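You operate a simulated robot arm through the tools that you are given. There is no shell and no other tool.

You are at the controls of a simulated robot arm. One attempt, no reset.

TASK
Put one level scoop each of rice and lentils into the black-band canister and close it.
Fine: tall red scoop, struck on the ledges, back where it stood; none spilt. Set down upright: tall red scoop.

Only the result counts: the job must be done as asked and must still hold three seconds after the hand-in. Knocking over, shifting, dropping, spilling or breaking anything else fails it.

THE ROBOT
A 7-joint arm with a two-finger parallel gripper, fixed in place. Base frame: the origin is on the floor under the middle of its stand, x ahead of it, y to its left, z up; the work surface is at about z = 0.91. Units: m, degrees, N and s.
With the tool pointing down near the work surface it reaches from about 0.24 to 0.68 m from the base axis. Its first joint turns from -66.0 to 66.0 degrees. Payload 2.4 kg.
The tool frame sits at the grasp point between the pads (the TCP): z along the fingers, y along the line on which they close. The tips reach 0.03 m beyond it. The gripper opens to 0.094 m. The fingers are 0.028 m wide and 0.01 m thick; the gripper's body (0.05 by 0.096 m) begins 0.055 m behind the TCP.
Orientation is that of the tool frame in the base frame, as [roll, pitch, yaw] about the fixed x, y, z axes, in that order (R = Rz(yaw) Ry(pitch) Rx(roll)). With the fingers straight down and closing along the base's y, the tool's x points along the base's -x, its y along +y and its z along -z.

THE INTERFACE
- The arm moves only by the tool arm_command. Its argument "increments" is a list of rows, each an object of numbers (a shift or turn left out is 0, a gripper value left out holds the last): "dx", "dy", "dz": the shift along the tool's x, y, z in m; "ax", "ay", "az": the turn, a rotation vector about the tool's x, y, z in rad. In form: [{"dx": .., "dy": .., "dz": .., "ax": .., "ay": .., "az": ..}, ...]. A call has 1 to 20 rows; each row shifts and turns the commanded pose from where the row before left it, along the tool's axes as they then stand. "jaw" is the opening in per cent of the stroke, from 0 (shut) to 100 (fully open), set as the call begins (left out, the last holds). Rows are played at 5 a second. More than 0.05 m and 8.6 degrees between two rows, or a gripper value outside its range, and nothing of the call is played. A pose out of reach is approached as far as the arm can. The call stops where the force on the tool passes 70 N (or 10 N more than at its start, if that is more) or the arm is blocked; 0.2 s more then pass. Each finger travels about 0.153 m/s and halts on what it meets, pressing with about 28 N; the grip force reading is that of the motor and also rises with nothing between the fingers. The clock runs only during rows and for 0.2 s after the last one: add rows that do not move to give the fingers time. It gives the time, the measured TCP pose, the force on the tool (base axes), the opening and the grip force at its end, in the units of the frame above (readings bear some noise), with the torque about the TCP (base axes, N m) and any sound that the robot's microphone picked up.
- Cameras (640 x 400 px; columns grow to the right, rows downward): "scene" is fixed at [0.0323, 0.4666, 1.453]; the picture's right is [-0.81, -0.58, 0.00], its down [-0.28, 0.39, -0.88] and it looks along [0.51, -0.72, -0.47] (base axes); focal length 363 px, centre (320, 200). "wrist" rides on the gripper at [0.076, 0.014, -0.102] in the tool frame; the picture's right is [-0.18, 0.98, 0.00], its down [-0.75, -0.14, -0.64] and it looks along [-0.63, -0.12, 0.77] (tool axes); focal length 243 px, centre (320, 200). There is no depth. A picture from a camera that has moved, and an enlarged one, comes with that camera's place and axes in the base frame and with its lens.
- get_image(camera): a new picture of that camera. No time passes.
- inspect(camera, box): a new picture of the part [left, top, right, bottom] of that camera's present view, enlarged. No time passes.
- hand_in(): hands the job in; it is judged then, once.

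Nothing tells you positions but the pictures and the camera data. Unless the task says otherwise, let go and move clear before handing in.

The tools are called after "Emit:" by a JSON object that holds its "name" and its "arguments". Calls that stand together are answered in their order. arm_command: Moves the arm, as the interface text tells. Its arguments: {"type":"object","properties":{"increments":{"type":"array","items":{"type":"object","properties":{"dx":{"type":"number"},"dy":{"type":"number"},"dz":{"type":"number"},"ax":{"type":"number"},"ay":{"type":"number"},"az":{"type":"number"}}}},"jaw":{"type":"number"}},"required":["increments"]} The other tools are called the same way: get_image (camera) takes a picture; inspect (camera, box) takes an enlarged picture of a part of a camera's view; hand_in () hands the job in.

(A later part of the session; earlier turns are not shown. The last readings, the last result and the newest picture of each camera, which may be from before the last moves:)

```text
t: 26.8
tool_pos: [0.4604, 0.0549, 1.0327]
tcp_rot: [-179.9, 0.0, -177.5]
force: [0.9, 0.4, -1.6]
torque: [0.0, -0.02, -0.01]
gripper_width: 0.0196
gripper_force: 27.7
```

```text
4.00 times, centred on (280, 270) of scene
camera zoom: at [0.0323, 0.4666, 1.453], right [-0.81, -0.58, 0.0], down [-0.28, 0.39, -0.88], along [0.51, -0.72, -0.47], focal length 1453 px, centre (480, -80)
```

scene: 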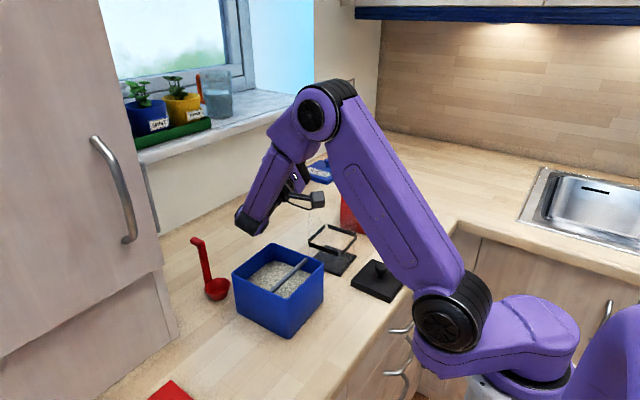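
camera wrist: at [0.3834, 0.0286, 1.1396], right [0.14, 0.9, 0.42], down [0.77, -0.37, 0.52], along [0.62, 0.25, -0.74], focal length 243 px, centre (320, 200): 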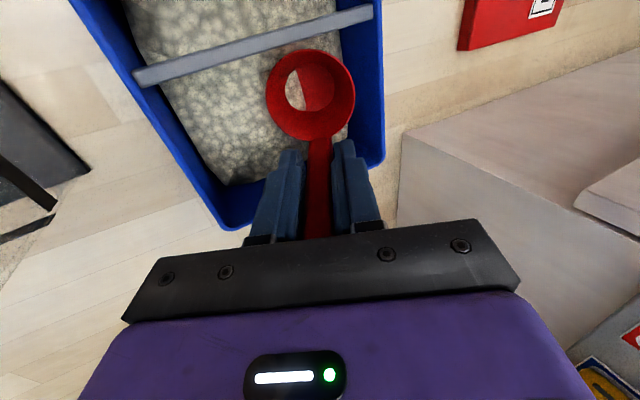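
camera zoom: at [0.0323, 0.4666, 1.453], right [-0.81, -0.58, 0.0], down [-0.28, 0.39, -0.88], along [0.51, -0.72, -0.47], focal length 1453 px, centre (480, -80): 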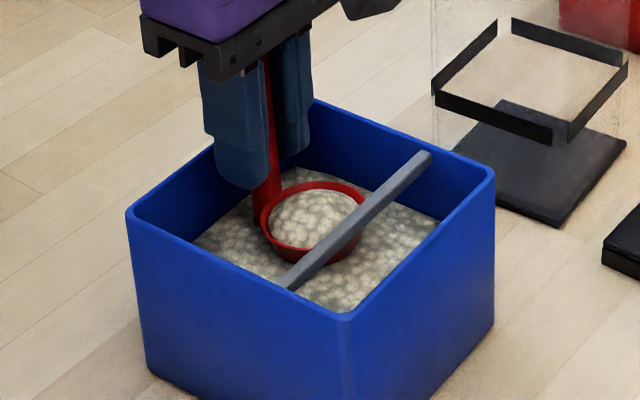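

A clear heap of rice stands above the rim. I'll dip 8 mm, slide the cup under the bar (toward -x), then raise in small steps to find the bar's underside by touch.

Emit:
{"name": "arm_command", "arguments": {"increments": [{"dz": 0.004}, {"dz": 0.004}, {"dx": 0.012}, {"dx": 0.012}, {"dx": 0.01}, {}]}}

Emit:
{"name": "inspect", "arguments": {"camera": "wrist", "box": [220, 10, 420, 170]}}

Emit:
{"name": "inspect", "arguments": {"camera": "scene", "box": [220, 220, 340, 320]}}

```text
t: 28.2
tool_pos: [0.4234, 0.0545, 1.024]
tcp_rot: [179.9, -0.1, -177.5]
force: [0.5, -0.3, -0.4]
torque: [0.0, 0.01, -0.01]
gripper_width: 0.0199
gripper_force: 27.9
```

```text
2.50 times, centred on (320, 90) of wrist
camera zoom: at [0.3475, 0.0643, 1.1269], right [0.14, 0.99, 0.0], down [0.76, -0.11, 0.64], along [0.64, -0.09, -0.77], focal length 606 px, centre (320, 475)
```

zoom: 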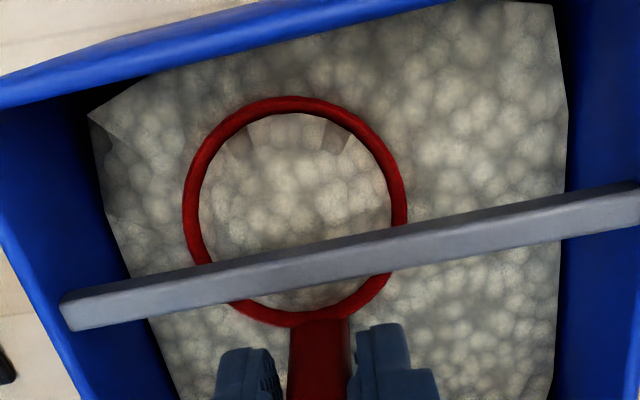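

```text
4.00 times, centred on (280, 270) of scene
camera zoom: at [0.0323, 0.4666, 1.453], right [-0.81, -0.58, 0.0], down [-0.28, 0.39, -0.88], along [0.51, -0.72, -0.47], focal length 1453 px, centre (480, -80)
```

zoom: 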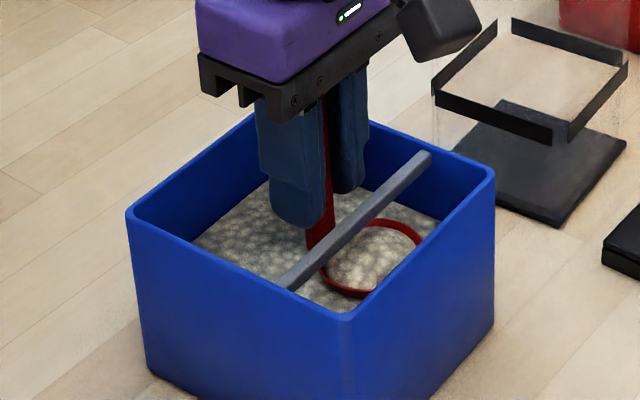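

Cup is centred under the bar with about 11 mm to the near wall. I'll raise 11 mm, then feel for the bar in 1 mm steps.

Emit:
{"name": "arm_command", "arguments": {"increments": [{"dz": -0.004}, {"dz": -0.004}, {"dz": -0.003}, {}]}}

Emit:
{"name": "inspect", "arguments": {"camera": "wrist", "box": [220, 10, 420, 170]}}

Emit:
{"name": "inspect", "arguments": {"camera": "scene", "box": [270, 250, 340, 310]}}

```text
t: 29.2
tool_pos: [0.4246, 0.0538, 1.0353]
tcp_rot: [-180.0, 0.0, -177.5]
force: [0.1, -0.2, -0.8]
torque: [0.01, 0.0, -0.03]
gripper_width: 0.0196
gripper_force: 27.5
```

```text
2.50 times, centred on (320, 90) of wrist
camera zoom: at [0.348, 0.0641, 1.1381], right [0.14, 0.99, 0.0], down [0.76, -0.11, 0.64], along [0.64, -0.09, -0.77], focal length 606 px, centre (320, 475)
```

zoom: 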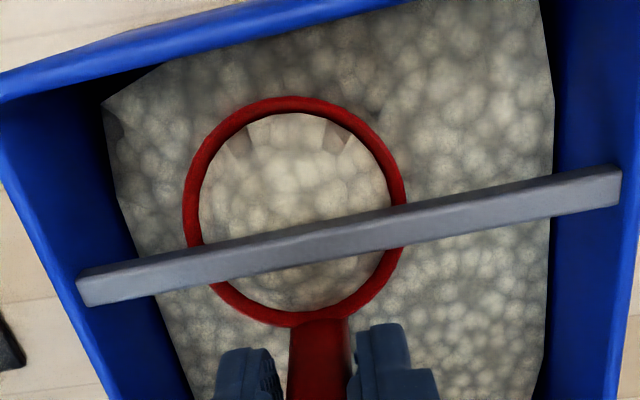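

```text
6.67 times, centred on (305, 280) of scene
camera zoom: at [0.0323, 0.4666, 1.453], right [-0.81, -0.58, 0.0], down [-0.28, 0.39, -0.88], along [0.51, -0.72, -0.47], focal length 2421 px, centre (420, -333)
```

zoom: 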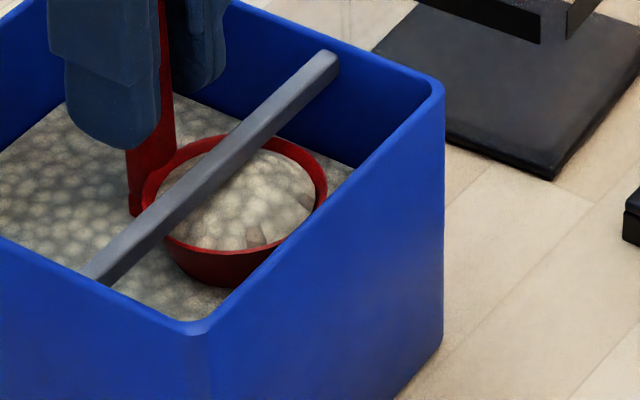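

Still free of contact with the rim at about 0.989. Raising 3 mm more in 1 mm rows.

Emit:
{"name": "arm_command", "arguments": {"increments": [{"dz": -0.001}, {"dz": -0.001}, {"dz": -0.001}, {}]}}

Emit:
{"name": "arm_command", "arguments": {"increments": [{"dz": -0.001}, {}]}}

Emit:
{"name": "inspect", "arguments": {"camera": "wrist", "box": [220, 10, 420, 170]}}

Emit:
{"name": "inspect", "arguments": {"camera": "scene", "box": [270, 250, 340, 310]}}

```text
t: 30.2
tool_pos: [0.4244, 0.0538, 1.0374]
tcp_rot: [179.9, 0.0, -177.5]
force: [0.0, -0.3, -0.2]
torque: [0.02, -0.01, 0.0]
gripper_width: 0.0194
gripper_force: 27.7
```

```text
t: 30.8
tool_pos: [0.4242, 0.0542, 1.0388]
tcp_rot: [-180.0, 0.0, -177.6]
force: [0.8, 0.0, -0.2]
torque: [0.02, 0.02, -0.03]
gripper_width: 0.0196
gripper_force: 28.3
```

```text
2.50 times, centred on (320, 90) of wrist
camera zoom: at [0.3473, 0.0642, 1.1417], right [0.14, 0.99, 0.0], down [0.76, -0.11, 0.64], along [0.64, -0.09, -0.77], focal length 606 px, centre (320, 475)
```

zoom: 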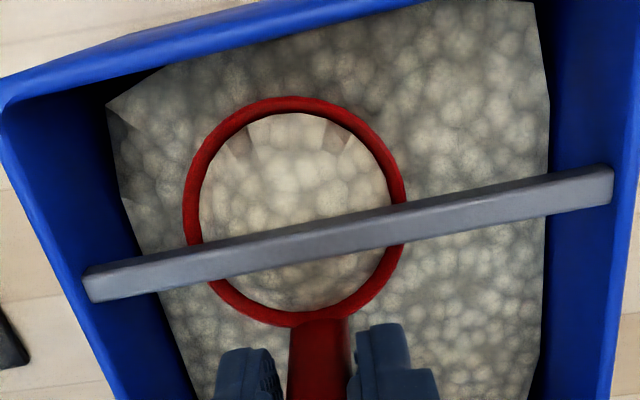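

```text
6.67 times, centred on (305, 280) of scene
camera zoom: at [0.0323, 0.4666, 1.453], right [-0.81, -0.58, 0.0], down [-0.28, 0.39, -0.88], along [0.51, -0.72, -0.47], focal length 2421 px, centre (420, -333)
```

zoom: 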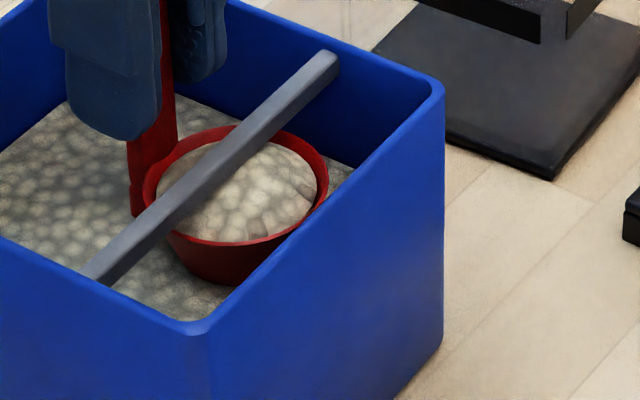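

No contact yet (rim at about 0.993). Continuing in 1 mm steps.

Emit:
{"name": "arm_command", "arguments": {"increments": [{"dz": -0.001}, {}]}}

Emit:
{"name": "arm_command", "arguments": {"increments": [{"dz": -0.001}, {}]}}

Emit:
{"name": "inspect", "arguments": {"camera": "scene", "box": [270, 250, 340, 310]}}

```text
t: 31.4
tool_pos: [0.4242, 0.054, 1.0395]
tcp_rot: [180.0, 0.0, -177.4]
force: [0.2, 0.7, -1.6]
torque: [-0.01, 0.02, 0.01]
gripper_width: 0.0195
gripper_force: 27.8
```

```text
t: 32.0
tool_pos: [0.4252, 0.0533, 1.04]
tcp_rot: [-179.9, 0.0, -177.6]
force: [0.0, -0.3, -0.9]
torque: [0.0, 0.04, -0.04]
gripper_width: 0.0197
gripper_force: 27.6
```

```text
6.67 times, centred on (305, 280) of scene
camera zoom: at [0.0323, 0.4666, 1.453], right [-0.81, -0.58, 0.0], down [-0.28, 0.39, -0.88], along [0.51, -0.72, -0.47], focal length 2421 px, centre (420, -333)
```

zoom: 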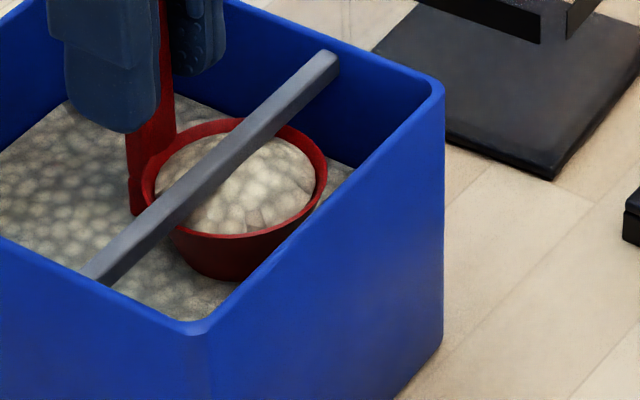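

Still only noise-level force. Next steps.

Emit:
{"name": "arm_command", "arguments": {"increments": [{"dz": -0.001}, {}]}}

Emit:
{"name": "arm_command", "arguments": {"increments": [{"dz": -0.001}, {}]}}

Emit:
{"name": "inspect", "arguments": {"camera": "scene", "box": [270, 250, 340, 310]}}

Emit:
{"name": "inspect", "arguments": {"camera": "wrist", "box": [220, 10, 420, 170]}}

```text
t: 32.6
tool_pos: [0.4263, 0.0527, 1.0411]
tcp_rot: [179.9, 0.0, -177.4]
force: [0.3, -0.2, -1.1]
torque: [0.0, 0.02, 0.0]
gripper_width: 0.0195
gripper_force: 28.0
```

```text
t: 33.2
tool_pos: [0.4251, 0.0541, 1.0412]
tcp_rot: [179.9, 0.0, -177.6]
force: [0.2, -0.6, -0.2]
torque: [0.01, 0.01, 0.0]
gripper_width: 0.0195
gripper_force: 27.7
```

```text
6.67 times, centred on (305, 280) of scene
camera zoom: at [0.0323, 0.4666, 1.453], right [-0.81, -0.58, 0.0], down [-0.28, 0.39, -0.88], along [0.51, -0.72, -0.47], focal length 2421 px, centre (420, -333)
```

zoom: 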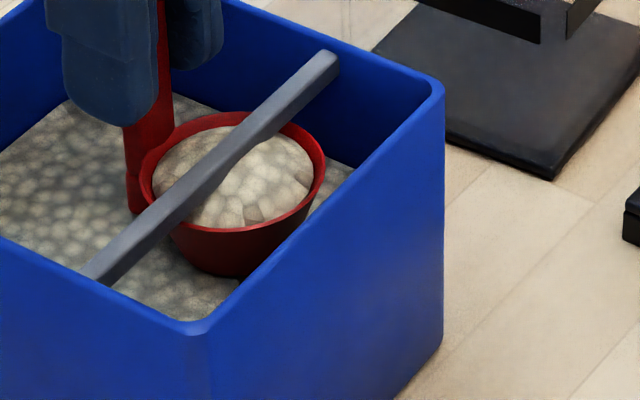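

```text
2.50 times, centred on (320, 90) of wrist
camera zoom: at [0.3486, 0.0638, 1.1458], right [0.14, 0.99, 0.0], down [0.76, -0.11, 0.64], along [0.64, -0.09, -0.77], focal length 606 px, centre (320, 475)
```

zoom: 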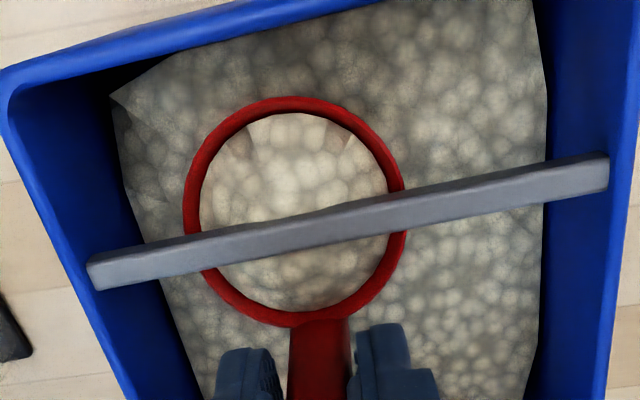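

The heap now pokes into the bar but the rim has not touched it. I'll keep stepping up 1 mm at a time.

Emit:
{"name": "arm_command", "arguments": {"increments": [{"dz": -0.001}, {}]}}

Emit:
{"name": "arm_command", "arguments": {"increments": [{"dz": -0.001}, {}]}}

Emit:
{"name": "inspect", "arguments": {"camera": "scene", "box": [270, 250, 340, 310]}}

Emit:
{"name": "inspect", "arguments": {"camera": "wrist", "box": [240, 30, 400, 150]}}

```text
t: 33.8
tool_pos: [0.4253, 0.0543, 1.0438]
tcp_rot: [179.9, 0.0, -177.6]
force: [0.0, -0.5, -0.4]
torque: [0.01, -0.01, 0.02]
gripper_width: 0.0197
gripper_force: 28.0
```

```text
t: 34.4
tool_pos: [0.4256, 0.0528, 1.0444]
tcp_rot: [-179.9, 0.0, -177.4]
force: [0.6, 0.4, -0.1]
torque: [-0.03, -0.02, -0.01]
gripper_width: 0.0196
gripper_force: 27.9
```

```text
6.67 times, centred on (305, 280) of scene
camera zoom: at [0.0323, 0.4666, 1.453], right [-0.81, -0.58, 0.0], down [-0.28, 0.39, -0.88], along [0.51, -0.72, -0.47], focal length 2421 px, centre (420, -333)
```

zoom: 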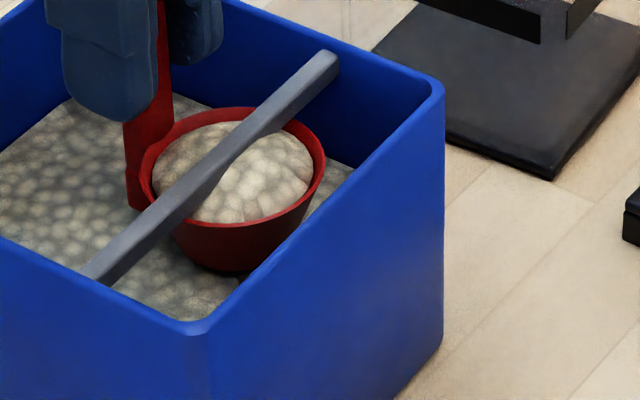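

```text
3.33 times, centred on (320, 90) of wrist
camera zoom: at [0.3486, 0.0638, 1.1475], right [0.14, 0.99, 0.0], down [0.76, -0.11, 0.64], along [0.64, -0.09, -0.77], focal length 809 px, centre (320, 567)
```

zoom: 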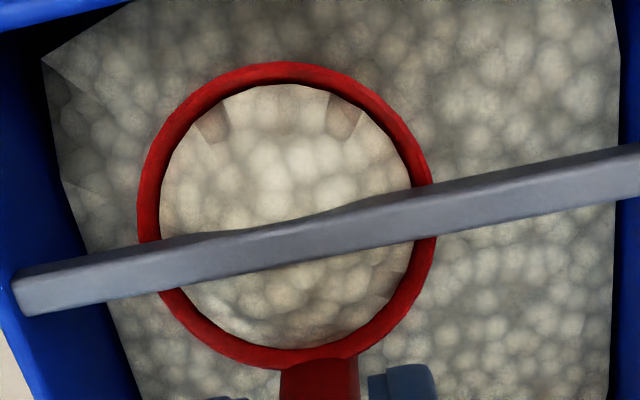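

Heap is cutting into the bar but the rim is still free. Two more 1 mm steps.

Emit:
{"name": "arm_command", "arguments": {"increments": [{"dz": -0.001}, {}]}}

Emit:
{"name": "arm_command", "arguments": {"increments": [{"dz": -0.0005}, {}]}}

Emit:
{"name": "inspect", "arguments": {"camera": "wrist", "box": [240, 30, 400, 150]}}

Emit:
{"name": "inspect", "arguments": {"camera": "scene", "box": [280, 255, 325, 295]}}

```text
t: 35.0
tool_pos: [0.4263, 0.0535, 1.045]
tcp_rot: [180.0, 0.0, -177.5]
force: [0.2, 0.2, -4.4]
torque: [0.07, -0.13, 0.06]
gripper_width: 0.0196
gripper_force: 28.2
```

```text
t: 35.6
tool_pos: [0.4251, 0.0543, 1.0451]
tcp_rot: [-180.0, 0.0, -177.5]
force: [0.5, 0.0, -5.8]
torque: [0.01, -0.19, 0.04]
gripper_width: 0.0195
gripper_force: 28.3
```

```text
3.33 times, centred on (320, 90) of wrist
camera zoom: at [0.3487, 0.0641, 1.1493], right [0.14, 0.99, 0.0], down [0.76, -0.11, 0.64], along [0.64, -0.09, -0.77], focal length 809 px, centre (320, 567)
```

zoom: 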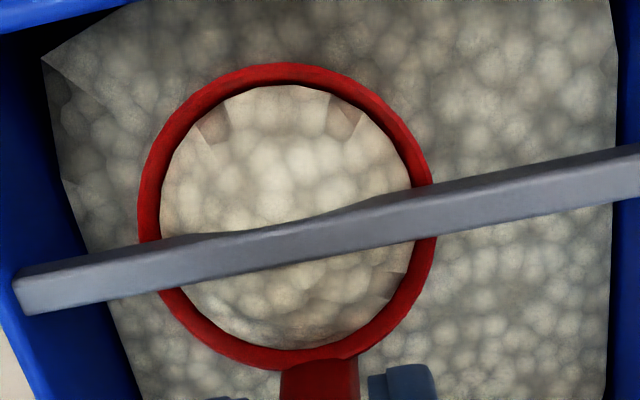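

```text
10.00 times, centred on (302, 275) of scene
camera zoom: at [0.0324, 0.4666, 1.453], right [-0.81, -0.58, 0.0], down [-0.28, 0.39, -0.88], along [0.51, -0.72, -0.47], focal length 3632 px, centre (495, -550)
```

zoom: 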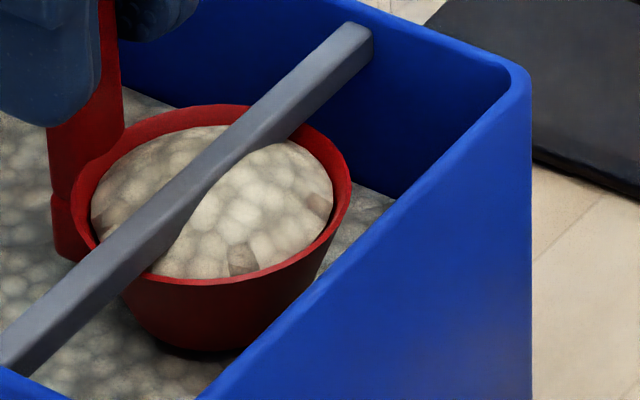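

Contact: the force went to about -5 N, so the rim meets the bar at a TCP height of about 1.045. I'll back off 1 mm for light contact and slide 7 mm further toward the near wall.

Emit:
{"name": "arm_command", "arguments": {"increments": [{"dz": 0.001}, {}, {"dx": 0.0035}, {"dx": 0.0035}, {}]}}

Emit:
{"name": "inspect", "arguments": {"camera": "wrist", "box": [240, 30, 400, 150]}}

Emit:
{"name": "inspect", "arguments": {"camera": "scene", "box": [280, 255, 325, 295]}}

```text
t: 36.8
tool_pos: [0.419, 0.0544, 1.0452]
tcp_rot: [-180.0, 0.1, -177.4]
force: [0.0, 0.7, -0.9]
torque: [0.01, -0.03, -0.01]
gripper_width: 0.0192
gripper_force: 28.1
```

```text
3.33 times, centred on (320, 90) of wrist
camera zoom: at [0.3416, 0.064, 1.1482], right [0.14, 0.99, 0.0], down [0.76, -0.11, 0.64], along [0.64, -0.09, -0.77], focal length 809 px, centre (320, 567)
```

zoom: 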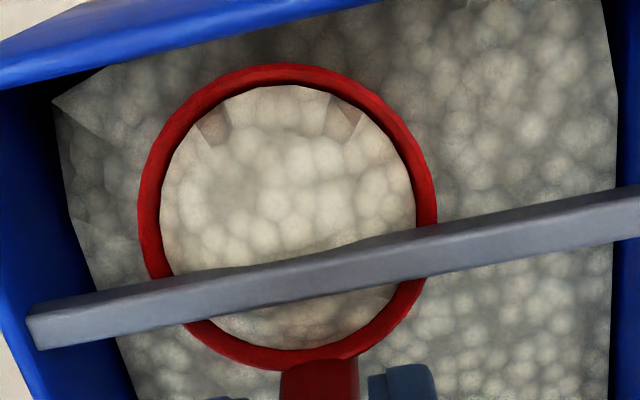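

```text
10.00 times, centred on (302, 275) of scene
camera zoom: at [0.0323, 0.4666, 1.453], right [-0.81, -0.58, 0.0], down [-0.28, 0.39, -0.88], along [0.51, -0.72, -0.47], focal length 3632 px, centre (495, -550)
```

zoom: 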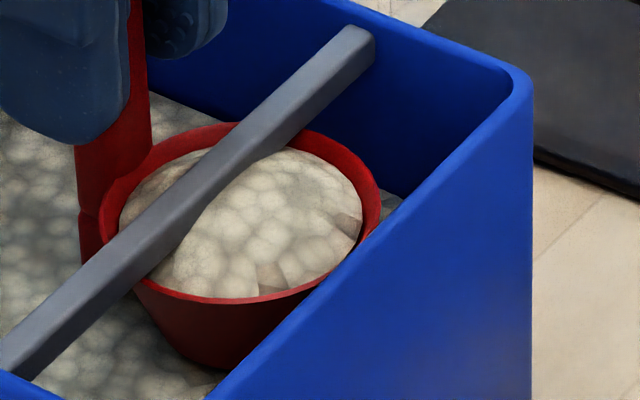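

There's still about 6 mm to the near wall. I'll take 3.5 mm more, then sweep back +x by 47 mm so the bar scrapes the heap off the tip.

Emit:
{"name": "arm_command", "arguments": {"increments": [{"dx": 0.0035}, {}, {"dx": -0.005}, {"dx": -0.005}, {"dx": -0.005}, {"dx": -0.005}, {"dx": -0.005}, {"dx": -0.005}, {"dx": -0.005}, {"dx": -0.005}, {"dx": -0.007}, {}]}}

Emit:
{"name": "inspect", "arguments": {"camera": "wrist", "box": [240, 30, 400, 150]}}

Emit:
{"name": "inspect", "arguments": {"camera": "scene", "box": [250, 245, 305, 295]}}

```text
t: 39.4
tool_pos: [0.463, 0.0555, 1.0446]
tcp_rot: [-180.0, 0.0, -177.5]
force: [0.1, -0.3, -0.6]
torque: [0.0, 0.02, 0.03]
gripper_width: 0.0195
gripper_force: 28.8
```

```text
3.33 times, centred on (320, 90) of wrist
camera zoom: at [0.3846, 0.0658, 1.1483], right [0.14, 0.99, 0.0], down [0.76, -0.11, 0.64], along [0.64, -0.09, -0.77], focal length 809 px, centre (320, 567)
```

zoom: 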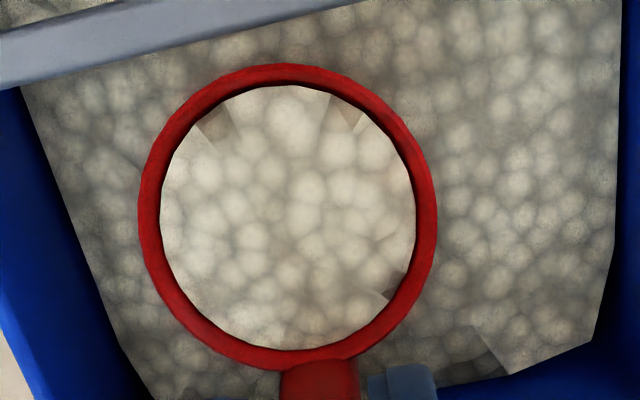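

```text
8.00 times, centred on (278, 270) of scene
camera zoom: at [0.0323, 0.4666, 1.453], right [-0.81, -0.58, 0.0], down [-0.28, 0.39, -0.88], along [0.51, -0.72, -0.47], focal length 2905 px, centre (660, -360)
```

zoom: 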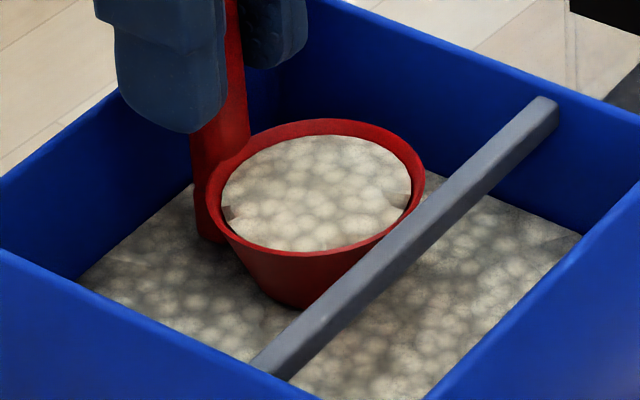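

The strike worked: the rice now lies flat and level with the rim. I'll lift gently straight up out of the bin.

Emit:
{"name": "arm_command", "arguments": {"increments": [{"dz": -0.005}, {"dz": -0.01}, {"dz": -0.015}, {"dz": -0.02}, {"dz": -0.02}, {"dz": -0.015}, {"dz": -0.01}, {"dz": -0.005}, {}, {}]}}

Emit:
{"name": "get_image", "arguments": {"camera": "wrist"}}

Emit:
{"name": "inspect", "arguments": {"camera": "wrist", "box": [240, 30, 400, 150]}}

Emit:
{"name": "inspect", "arguments": {"camera": "scene", "box": [210, 180, 340, 320]}}

```text
t: 41.6
tool_pos: [0.4622, 0.0551, 1.1455]
tcp_rot: [-179.9, 0.0, -177.6]
force: [-0.1, 0.6, -1.1]
torque: [0.01, 0.02, -0.01]
gripper_width: 0.0195
gripper_force: 27.9
```

```text
taken
camera wrist: at [0.385, 0.0651, 1.2487], right [0.14, 0.99, 0.0], down [0.76, -0.11, 0.64], along [0.64, -0.09, -0.77], focal length 243 px, centre (320, 200)
```

wrist: 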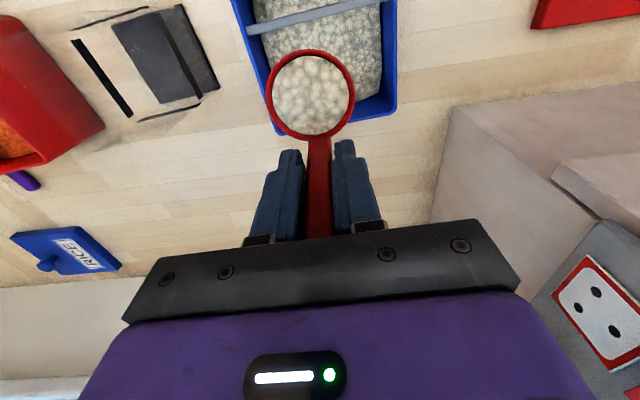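

```text
3.33 times, centred on (320, 90) of wrist
camera zoom: at [0.385, 0.0651, 1.2487], right [0.14, 0.99, 0.0], down [0.76, -0.11, 0.64], along [0.64, -0.09, -0.77], focal length 809 px, centre (320, 567)
```

zoom: 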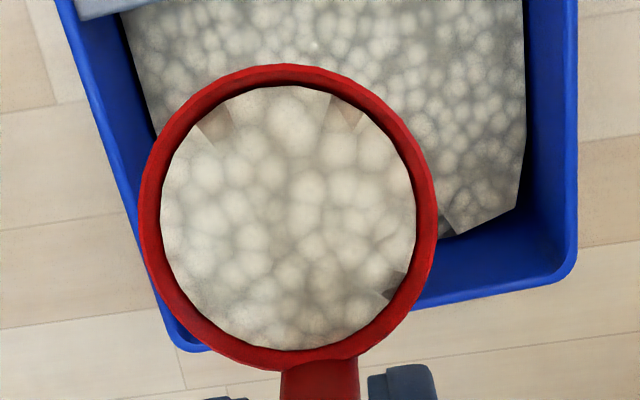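

```text
2.86 times, centred on (275, 250) of scene
camera zoom: at [0.0323, 0.4666, 1.453], right [-0.81, -0.58, 0.0], down [-0.28, 0.39, -0.88], along [0.51, -0.72, -0.47], focal length 1038 px, centre (449, 57)
```

zoom: 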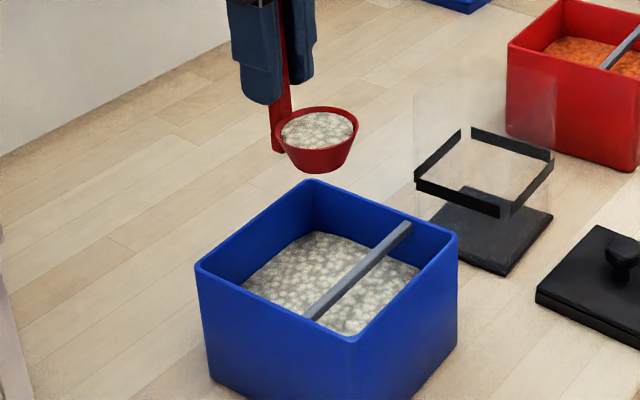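

The scoop is level-full and clean. I'll carry it smoothly to over the canister at this height.

Emit:
{"name": "arm_command", "arguments": {"increments": [{"dx": 0.0023, "dy": -0.008}, {"dx": 0.0023, "dy": -0.018}, {"dx": 0.0023, "dy": -0.025}, {"dx": 0.0023, "dy": -0.025}, {"dx": 0.0023, "dy": -0.025}, {"dx": 0.0023, "dy": -0.025}, {"dx": 0.0023, "dy": -0.025}, {"dx": 0.0023, "dy": -0.025}, {"dx": 0.0022, "dy": -0.018}, {"dx": 0.0022, "dy": -0.008}, {}, {}]}}

Emit:
{"name": "get_image", "arguments": {"camera": "wrist"}}

Emit:
{"name": "inspect", "arguments": {"camera": "wrist", "box": [220, 0, 420, 160]}}

Emit:
{"name": "inspect", "arguments": {"camera": "scene", "box": [270, 160, 400, 300]}}

```text
t: 44.2
tool_pos: [0.448, -0.1477, 1.1446]
tcp_rot: [180.0, 0.0, -177.6]
force: [-0.3, -0.2, -0.5]
torque: [0.02, 0.01, 0.02]
gripper_width: 0.0193
gripper_force: 28.0
```

```text
taken
camera wrist: at [0.3712, -0.1373, 1.2473], right [0.14, 0.99, 0.0], down [0.76, -0.11, 0.64], along [0.64, -0.09, -0.77], focal length 243 px, centre (320, 200)
```

wrist: 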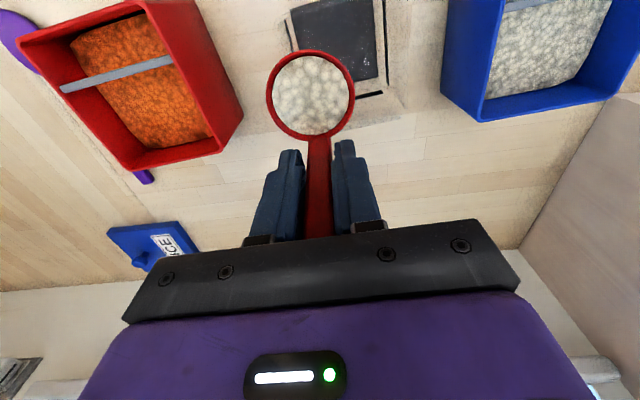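

```text
2.50 times, centred on (320, 80) of wrist
camera zoom: at [0.3712, -0.1373, 1.2473], right [0.14, 0.99, 0.0], down [0.76, -0.11, 0.64], along [0.64, -0.09, -0.77], focal length 606 px, centre (320, 500)
```

zoom: 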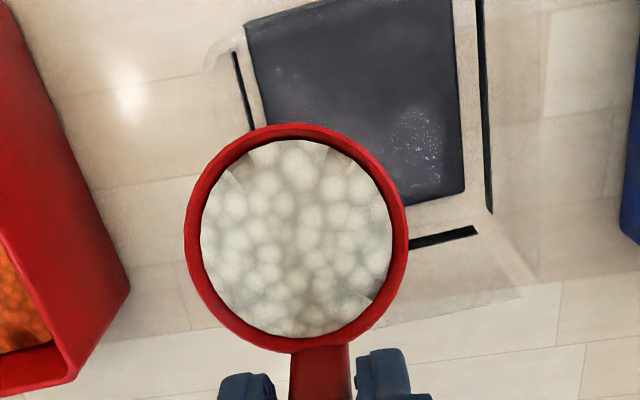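

```text
2.86 times, centred on (335, 230) of scene
camera zoom: at [0.0323, 0.4665, 1.453], right [-0.81, -0.58, 0.0], down [-0.28, 0.39, -0.88], along [0.51, -0.72, -0.47], focal length 1038 px, centre (277, 114)
```

zoom: 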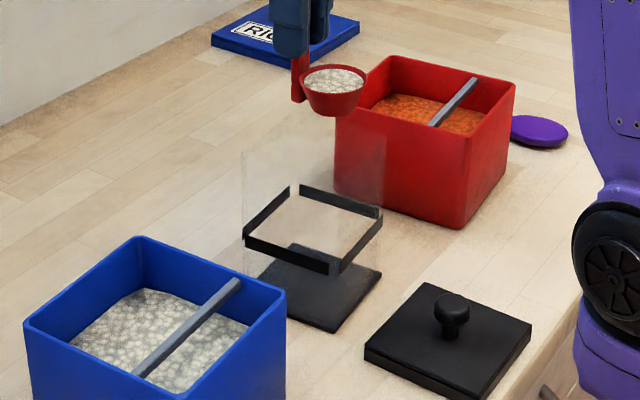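

The canister is centred at about (0.417, -0.122) with its rim at z about 1.04, and the cup's +y lip is over its middle. I'll lower a little and pour slowly by turning about that lip.

Emit:
{"name": "arm_command", "arguments": {"increments": [{"dz": 0.007}, {"dz": 0.007}, {"dz": 0.004}, {}]}}

Emit:
{"name": "arm_command", "arguments": {"increments": [{"dy": 0.00307, "dz": -0.00164, "ax": 0.0655}, {"dy": 0.00307, "dz": -0.00164, "ax": 0.0655}, {"dy": 0.00307, "dz": -0.00164, "ax": 0.0655}, {"dy": 0.00307, "dz": -0.00164, "ax": 0.0655}, {"dy": 0.00307, "dz": -0.00164, "ax": 0.0655}, {"dy": 0.00307, "dz": -0.00164, "ax": 0.0655}, {"dy": 0.00307, "dz": -0.00164, "ax": 0.0655}, {"dy": 0.00307, "dz": -0.00164, "ax": 0.0655}, {"dy": 0.00307, "dz": -0.00164, "ax": 0.0655}, {"dy": 0.00307, "dz": -0.00164, "ax": 0.0655}, {"dy": 0.00307, "dz": -0.00164, "ax": 0.0655}, {"dy": 0.00307, "dz": -0.00164, "ax": 0.0655}, {"dy": 0.00307, "dz": -0.00164, "ax": 0.0655}]}}

Emit:
{"name": "get_image", "arguments": {"camera": "wrist"}}

Emit:
{"name": "inspect", "arguments": {"camera": "scene", "box": [250, 130, 400, 300]}}

```text
t: 45.2
tool_pos: [0.4481, -0.1456, 1.1266]
tcp_rot: [-180.0, 0.1, -177.5]
force: [0.8, -0.4, -1.2]
torque: [0.0, 0.0, -0.03]
gripper_width: 0.0192
gripper_force: 28.0
```

```text
t: 48.0
tool_pos: [0.4474, -0.1013, 1.1314]
tcp_rot: [-131.3, 0.1, -177.4]
force: [-0.7, 0.7, -0.4]
torque: [-0.02, 0.02, 0.0]
gripper_width: 0.0194
gripper_force: 28.1
```

```text
taken
camera wrist: at [0.3662, -0.0199, 1.1879], right [0.16, 0.65, -0.74], down [0.73, 0.42, 0.53], along [0.66, -0.63, -0.42], focal length 243 px, centre (320, 200)
```

wrist: 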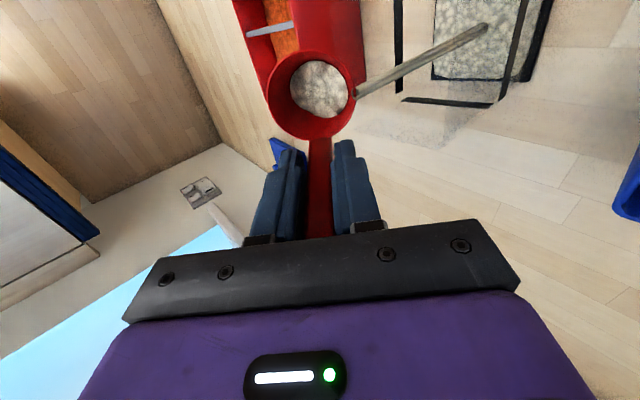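

```text
2.35 times, centred on (325, 215) of scene
camera zoom: at [0.0323, 0.4666, 1.453], right [-0.81, -0.58, 0.0], down [-0.28, 0.39, -0.88], along [0.51, -0.72, -0.47], focal length 854 px, centre (308, 165)
```

zoom: 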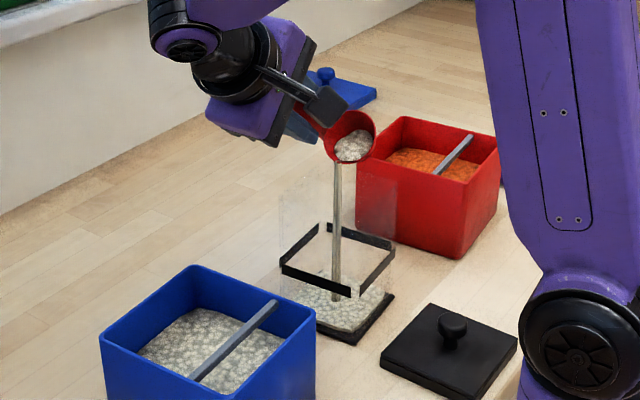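

A stream of rice is falling into the canister. Continuing the tilt to 90°.

Emit:
{"name": "arm_command", "arguments": {"increments": [{"dy": 0.00307, "dz": -0.00164, "ax": 0.0655}, {"dy": 0.00307, "dz": -0.00164, "ax": 0.0655}, {"dy": 0.00307, "dz": -0.00164, "ax": 0.0655}, {"dy": 0.00307, "dz": -0.00164, "ax": 0.0655}, {"dy": 0.00307, "dz": -0.00164, "ax": 0.0655}, {"dy": 0.00307, "dz": -0.00164, "ax": 0.0655}, {"dy": 0.00307, "dz": -0.00164, "ax": 0.0655}, {"dy": 0.00307, "dz": -0.00164, "ax": 0.0655}, {"dy": 0.00307, "dz": -0.00164, "ax": 0.0655}, {"dy": 0.00307, "dz": -0.00164, "ax": 0.0655}, {"dy": 0.00307, "dz": -0.00164, "ax": 0.0655}, {}, {}]}}

Emit:
{"name": "inspect", "arguments": {"camera": "wrist", "box": [220, 0, 420, 160]}}

Emit:
{"name": "inspect", "arguments": {"camera": "scene", "box": [220, 130, 400, 310]}}

```text
t: 50.8
tool_pos: [0.4441, -0.0746, 1.1077]
tcp_rot: [-90.0, 0.1, -177.4]
force: [-0.1, 0.7, -1.3]
torque: [0.02, 0.01, -0.01]
gripper_width: 0.0194
gripper_force: 28.2
```

```text
2.50 times, centred on (320, 80) of wrist
camera zoom: at [0.3635, 0.0237, 1.0932], right [0.18, 0.01, -0.98], down [0.72, 0.67, 0.14], along [0.66, -0.74, 0.12], focal length 606 px, centre (320, 500)
```

zoom: 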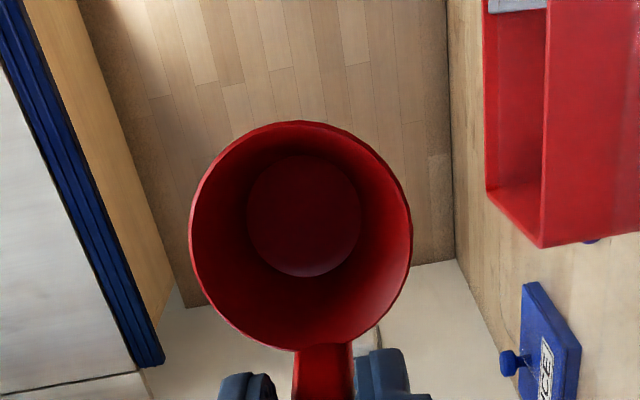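

```text
2.22 times, centred on (310, 220) of scene
camera zoom: at [0.0323, 0.4666, 1.453], right [-0.81, -0.58, 0.0], down [-0.28, 0.39, -0.88], along [0.51, -0.72, -0.47], focal length 807 px, centre (342, 156)
```

zoom: 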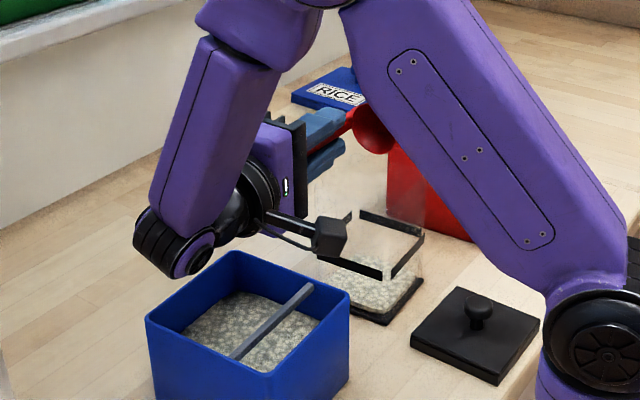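

The cup is completely empty after 90° and the rice lies in the canister. I'll raise a little, turn back upright and head over to the lentil bin.

Emit:
{"name": "arm_command", "arguments": {"increments": [{"dy": -0.015}, {"dy": -0.015}, {"dy": -0.00578, "dz": 0.00385, "ax": -0.131}, {"dy": -0.00578, "dz": 0.00385, "ax": -0.131}, {"dy": -0.00578, "dz": 0.00385, "ax": -0.131}, {"dy": -0.00578, "dz": 0.00385, "ax": -0.131}, {"dy": -0.00578, "dz": 0.00385, "ax": -0.131}, {"dy": -0.00578, "dz": 0.00385, "ax": -0.131}, {"dy": -0.00578, "dz": 0.00385, "ax": -0.131}, {"dy": -0.00578, "dz": 0.00385, "ax": -0.131}, {"dy": -0.00578, "dz": 0.00385, "ax": -0.131}, {"dy": -0.00578, "dz": 0.00385, "ax": -0.131}, {"dy": -0.00578, "dz": 0.00385, "ax": -0.131}, {"dy": -0.00578, "dz": 0.00385, "ax": -0.131}, {}]}}

Emit:
{"name": "get_image", "arguments": {"camera": "wrist"}}

Emit:
{"name": "inspect", "arguments": {"camera": "scene", "box": [250, 150, 420, 310]}}

```text
t: 54.0
tool_pos: [0.4481, -0.1487, 1.1575]
tcp_rot: [179.8, 0.0, -177.6]
force: [-0.1, 0.2, 0.0]
torque: [0.01, 0.03, 0.01]
gripper_width: 0.0189
gripper_force: 27.9
```

```text
taken
camera wrist: at [0.3717, -0.1383, 1.2599], right [0.14, 0.99, 0.0], down [0.76, -0.11, 0.64], along [0.64, -0.09, -0.77], focal length 243 px, centre (320, 200)
```

wrist: 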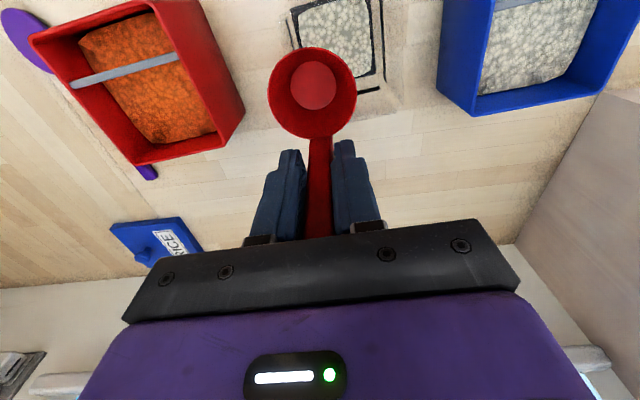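

```text
2.50 times, centred on (335, 230) of scene
camera zoom: at [0.0323, 0.4665, 1.453], right [-0.81, -0.58, 0.0], down [-0.28, 0.39, -0.88], along [0.51, -0.72, -0.47], focal length 908 px, centre (282, 125)
```

zoom: 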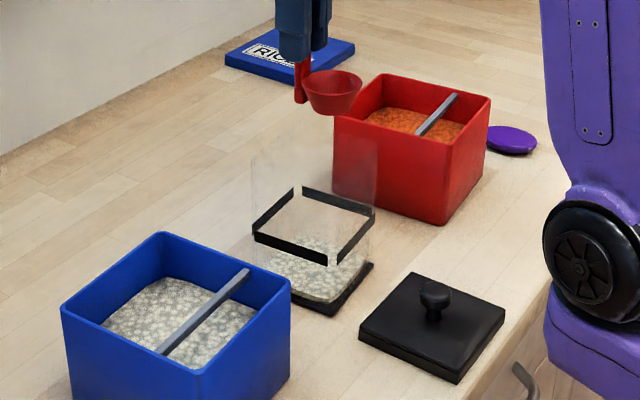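

The canister holds the rice with nothing spilt, and the scoop is empty and unmoved in the grip. Moving over the lentil bin.

Emit:
{"name": "arm_command", "arguments": {"increments": [{"dy": -0.031, "dz": -0.003}, {"dy": -0.031, "dz": -0.003}, {"dy": -0.031, "dz": -0.002}, {"dy": -0.031, "dz": -0.001}, {"dx": -0.001, "dy": -0.031}, {}, {}]}}

Emit:
{"name": "get_image", "arguments": {"camera": "wrist"}}

Emit:
{"name": "inspect", "arguments": {"camera": "wrist", "box": [200, 0, 400, 160]}}

Emit:
{"name": "inspect", "arguments": {"camera": "scene", "box": [310, 140, 430, 260]}}

```text
t: 55.6
tool_pos: [0.4565, -0.3022, 1.1646]
tcp_rot: [179.9, 0.1, -177.5]
force: [-0.1, -1.3, -0.7]
torque: [0.02, 0.03, -0.02]
gripper_width: 0.0194
gripper_force: 27.7
```

```text
taken
camera wrist: at [0.3801, -0.2928, 1.2677], right [0.14, 0.99, 0.0], down [0.76, -0.11, 0.64], along [0.64, -0.09, -0.77], focal length 243 px, centre (320, 200)
```

wrist: 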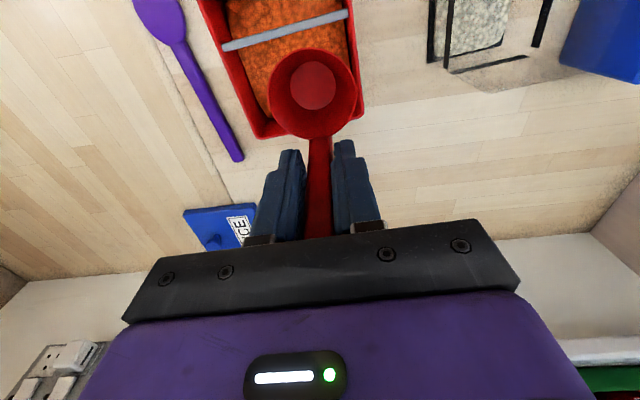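

```text
2.50 times, centred on (300, 80) of wrist
camera zoom: at [0.3801, -0.2928, 1.2677], right [0.14, 0.99, 0.0], down [0.76, -0.11, 0.64], along [0.64, -0.09, -0.77], focal length 606 px, centre (370, 500)
```

zoom: 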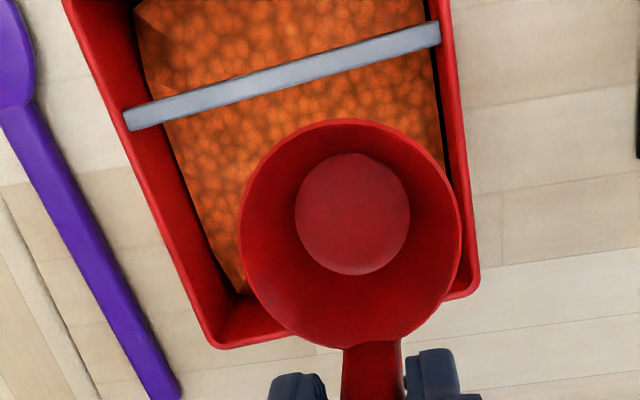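

```text
3.33 times, centred on (370, 200) of scene
camera zoom: at [0.0323, 0.4665, 1.453], right [-0.81, -0.58, 0.0], down [-0.28, 0.39, -0.88], along [0.51, -0.72, -0.47], focal length 1211 px, centre (153, 200)
```

zoom: 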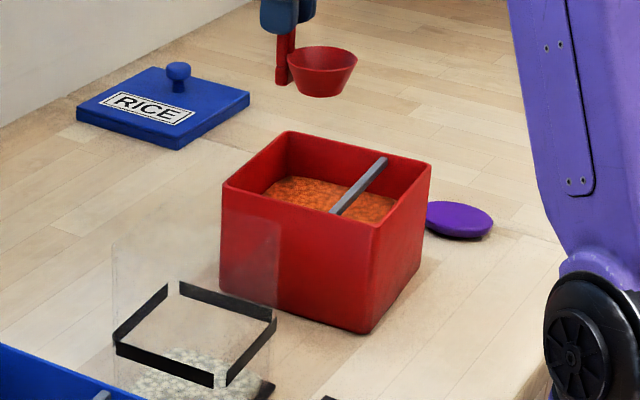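

The lentil bin is the same shape, centred near (0.4245, -0.325) with yaw about 4°, and its bar is at x about 0.398. I'll repeat the same scooping motion there: align, tilt 25°, lower to just above the lentils.

Emit:
{"name": "arm_command", "arguments": {"increments": [{"dx": -0.0054, "dy": -0.0017, "az": -0.03}, {"dy": -0.00505, "dz": 0.00028, "ax": -0.11}, {"dy": -0.00505, "dz": 0.00028, "ax": -0.11}, {"dy": -0.00505, "dz": 0.00028, "ax": -0.11}, {"dy": -0.00505, "dz": 0.00028, "ax": -0.11}, {"dy": -0.00852, "dz": 0.0181}, {"dy": -0.00852, "dz": 0.0181}, {"dy": -0.00852, "dz": 0.0181}, {"dy": -0.00852, "dz": 0.0181}, {"dy": -0.00852, "dz": 0.0181}, {"dy": -0.00639, "dz": 0.01358}, {}]}}

Emit:
{"name": "get_image", "arguments": {"camera": "wrist"}}

Emit:
{"name": "inspect", "arguments": {"camera": "wrist", "box": [220, 10, 420, 170]}}

Emit:
{"name": "inspect", "arguments": {"camera": "scene", "box": [310, 140, 430, 260]}}

```text
t: 58.2
tool_pos: [0.4631, -0.3213, 1.0426]
tcp_rot: [154.7, -0.1, -175.7]
force: [-1.0, 0.4, -1.2]
torque: [0.01, 0.0, 0.02]
gripper_width: 0.0192
gripper_force: 28.1
```

```text
taken
camera wrist: at [0.3887, -0.3597, 1.1431], right [0.12, 0.9, 0.42], down [0.78, -0.35, 0.52], along [0.61, 0.27, -0.74], focal length 243 px, centre (320, 200)
```

wrist: 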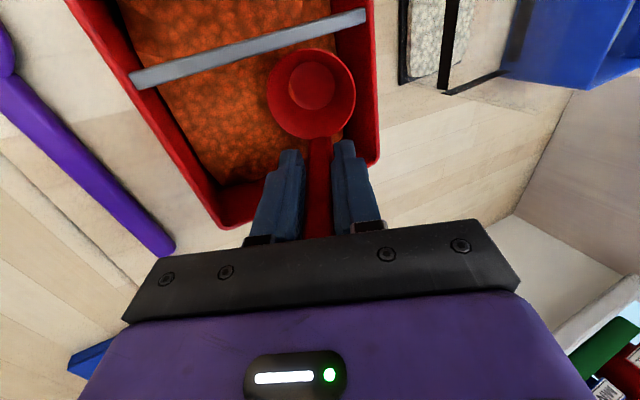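

```text
2.50 times, centred on (320, 90) of wrist
camera zoom: at [0.3887, -0.3597, 1.1431], right [0.12, 0.9, 0.42], down [0.78, -0.35, 0.52], along [0.61, 0.27, -0.74], focal length 606 px, centre (320, 475)
```

zoom: 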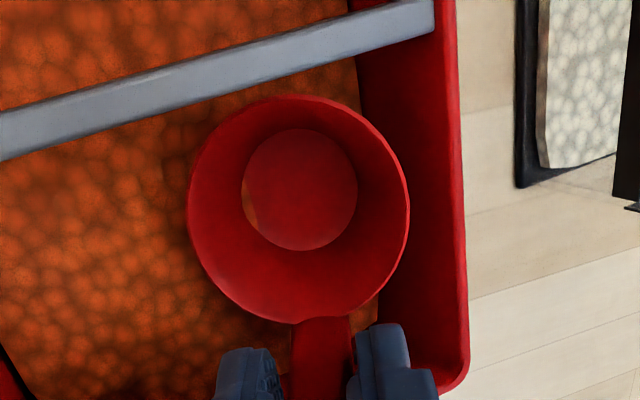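

```text
3.33 times, centred on (370, 200) of scene
camera zoom: at [0.0323, 0.4666, 1.453], right [-0.81, -0.58, 0.0], down [-0.28, 0.39, -0.88], along [0.51, -0.72, -0.47], focal length 1211 px, centre (153, 200)
```

zoom: 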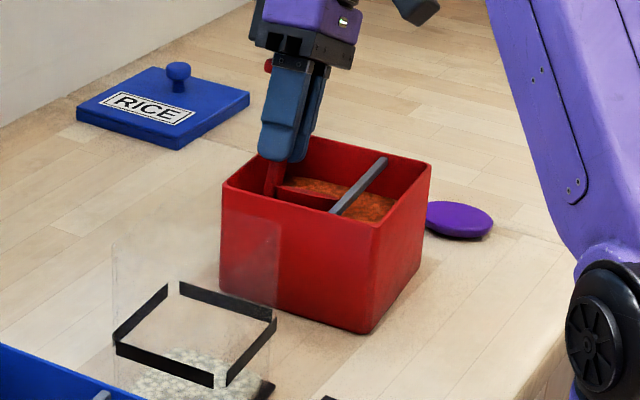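

The lentil surface is at about the same height (z about 0.973). Same plunge, drag and level as with the rice.

Emit:
{"name": "arm_command", "arguments": {"increments": [{"dy": -0.00554, "dz": 0.01177}, {"dy": -0.00554, "dz": 0.01177}, {"dy": -0.00554, "dz": 0.01177}, {}, {"dy": -0.00815, "dz": -0.00383}, {"dy": -0.00815, "dz": -0.00383}, {"dy": -0.00815, "dz": -0.00383}, {"dy": 0.00505, "dz": 0.00028, "ax": 0.11}, {"dy": 0.00505, "dz": 0.00028, "ax": 0.11}, {"dy": 0.00505, "dz": 0.00028, "ax": 0.11}, {"dy": 0.00505, "dz": 0.00028, "ax": 0.11}, {}, {}]}}

Emit:
{"name": "inspect", "arguments": {"camera": "wrist", "box": [220, 10, 420, 170]}}

Emit:
{"name": "inspect", "arguments": {"camera": "scene", "box": [310, 140, 430, 260]}}

```text
t: 61.0
tool_pos: [0.4634, -0.3306, 1.0101]
tcp_rot: [179.9, 0.1, -175.8]
force: [-0.2, 0.0, -0.6]
torque: [0.03, -0.01, -0.03]
gripper_width: 0.0197
gripper_force: 27.8
```

```text
2.50 times, centred on (320, 90) of wrist
camera zoom: at [0.3857, -0.3226, 1.1133], right [0.11, 0.99, 0.0], down [0.76, -0.09, 0.64], along [0.64, -0.07, -0.77], focal length 606 px, centre (320, 475)
```

zoom: 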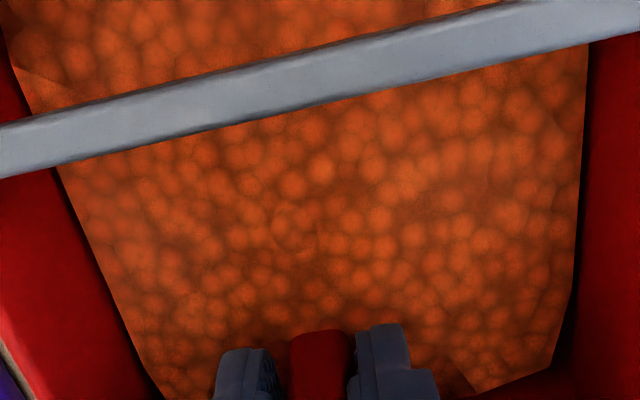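

```text
3.33 times, centred on (370, 200) of scene
camera zoom: at [0.0323, 0.4666, 1.453], right [-0.81, -0.58, 0.0], down [-0.28, 0.39, -0.88], along [0.51, -0.72, -0.47], focal length 1211 px, centre (153, 200)
```

zoom: 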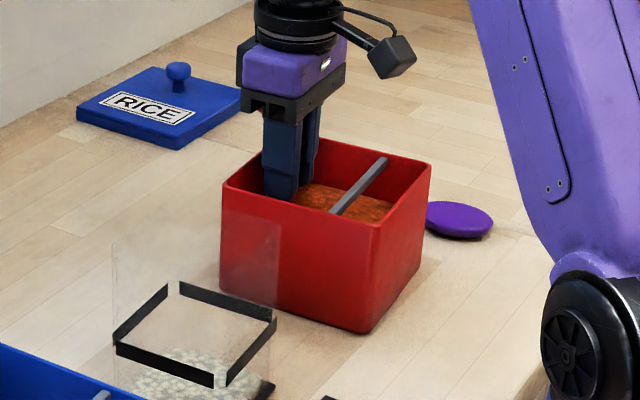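

Buried. I'll raise 14 mm, check the heap, and slide it under the bar while still low.

Emit:
{"name": "arm_command", "arguments": {"increments": [{"dz": -0.005}, {"dz": -0.005}, {"dz": -0.004}, {}, {"dx": 0.011}, {"dx": 0.011}, {"dx": 0.011}, {}]}}

Emit:
{"name": "inspect", "arguments": {"camera": "wrist", "box": [220, 10, 420, 170]}}

Emit:
{"name": "inspect", "arguments": {"camera": "scene", "box": [340, 170, 410, 230]}}

```text
t: 62.8
tool_pos: [0.4308, -0.3328, 1.0235]
tcp_rot: [179.9, 0.0, -175.8]
force: [0.2, -0.3, -0.9]
torque: [-0.01, 0.03, -0.01]
gripper_width: 0.0196
gripper_force: 28.6
```

```text
2.50 times, centred on (320, 90) of wrist
camera zoom: at [0.3527, -0.3247, 1.1278], right [0.11, 0.99, 0.0], down [0.76, -0.09, 0.64], along [0.64, -0.07, -0.77], focal length 606 px, centre (320, 475)
```

zoom: 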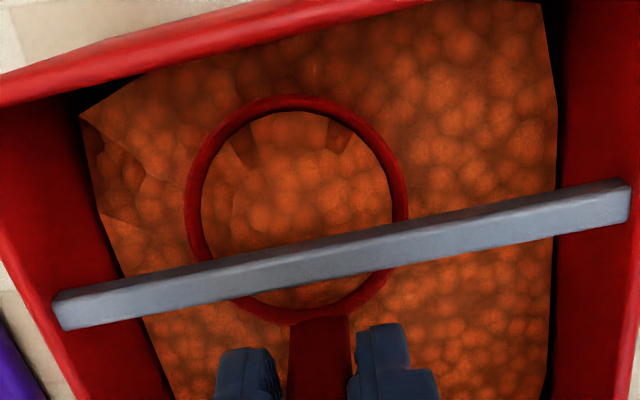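

```text
6.67 times, centred on (375, 200) of scene
camera zoom: at [0.0323, 0.4665, 1.453], right [-0.81, -0.58, 0.0], down [-0.28, 0.39, -0.88], along [0.51, -0.72, -0.47], focal length 2421 px, centre (-47, 200)
```

zoom: 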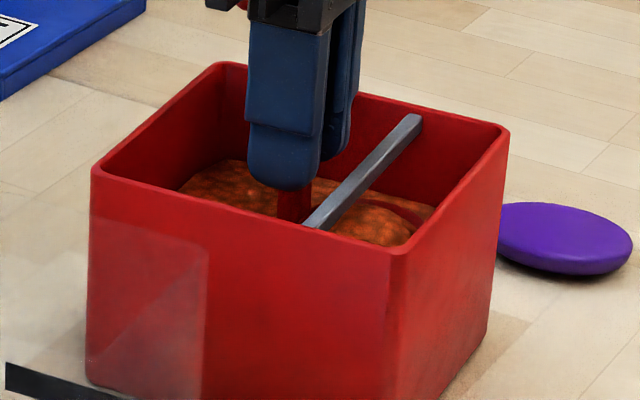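

Same geometry as before. Raising 17 mm, then feeling for the bar.

Emit:
{"name": "arm_command", "arguments": {"increments": [{"dz": -0.004}, {"dz": -0.004}, {"dz": -0.004}, {"dz": -0.003}, {"dz": -0.002}, {}]}}

Emit:
{"name": "arm_command", "arguments": {"increments": [{"dz": -0.001}, {}]}}

Emit:
{"name": "arm_command", "arguments": {"increments": [{"dz": -0.001}, {}]}}

Emit:
{"name": "inspect", "arguments": {"camera": "wrist", "box": [240, 30, 400, 150]}}

```text
t: 64.2
tool_pos: [0.4298, -0.3327, 1.0411]
tcp_rot: [180.0, 0.0, -175.7]
force: [0.1, 0.7, -0.3]
torque: [-0.01, -0.01, 0.01]
gripper_width: 0.0195
gripper_force: 27.9
```

```text
t: 64.8
tool_pos: [0.4305, -0.3315, 1.0425]
tcp_rot: [179.9, 0.1, -175.7]
force: [-0.5, -0.3, -0.9]
torque: [-0.01, 0.02, 0.02]
gripper_width: 0.0193
gripper_force: 27.8
```

```text
t: 65.4
tool_pos: [0.43, -0.3335, 1.0437]
tcp_rot: [179.8, 0.0, -175.7]
force: [-0.3, 0.5, -1.1]
torque: [-0.01, 0.03, 0.05]
gripper_width: 0.0196
gripper_force: 27.6
```

```text
3.33 times, centred on (320, 90) of wrist
camera zoom: at [0.3531, -0.325, 1.1463], right [0.11, 0.99, 0.0], down [0.76, -0.09, 0.64], along [0.64, -0.07, -0.77], focal length 809 px, centre (320, 567)
```

zoom: 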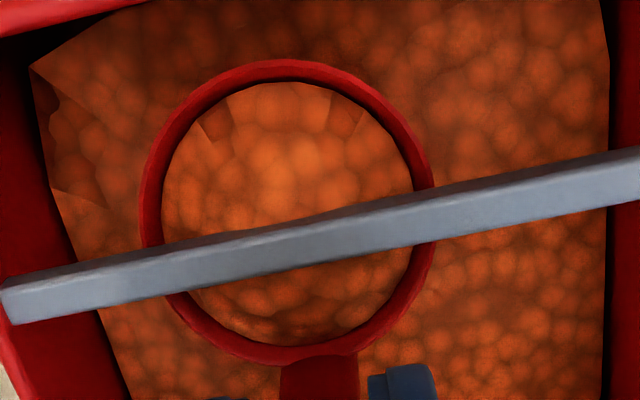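

No contact yet. Continuing.

Emit:
{"name": "arm_command", "arguments": {"increments": [{"dz": -0.001}, {}]}}

Emit:
{"name": "arm_command", "arguments": {"increments": [{"dz": -0.001}, {}]}}

```text
t: 66.0
tool_pos: [0.4314, -0.3322, 1.0438]
tcp_rot: [179.9, 0.0, -175.7]
force: [0.5, -0.6, -0.2]
torque: [-0.01, 0.0, 0.0]
gripper_width: 0.0197
gripper_force: 27.6
```

```text
t: 66.6
tool_pos: [0.4297, -0.3326, 1.0455]
tcp_rot: [179.9, 0.0, -175.8]
force: [-0.4, -0.8, -1.3]
torque: [0.01, 0.01, -0.02]
gripper_width: 0.0193
gripper_force: 27.7
```

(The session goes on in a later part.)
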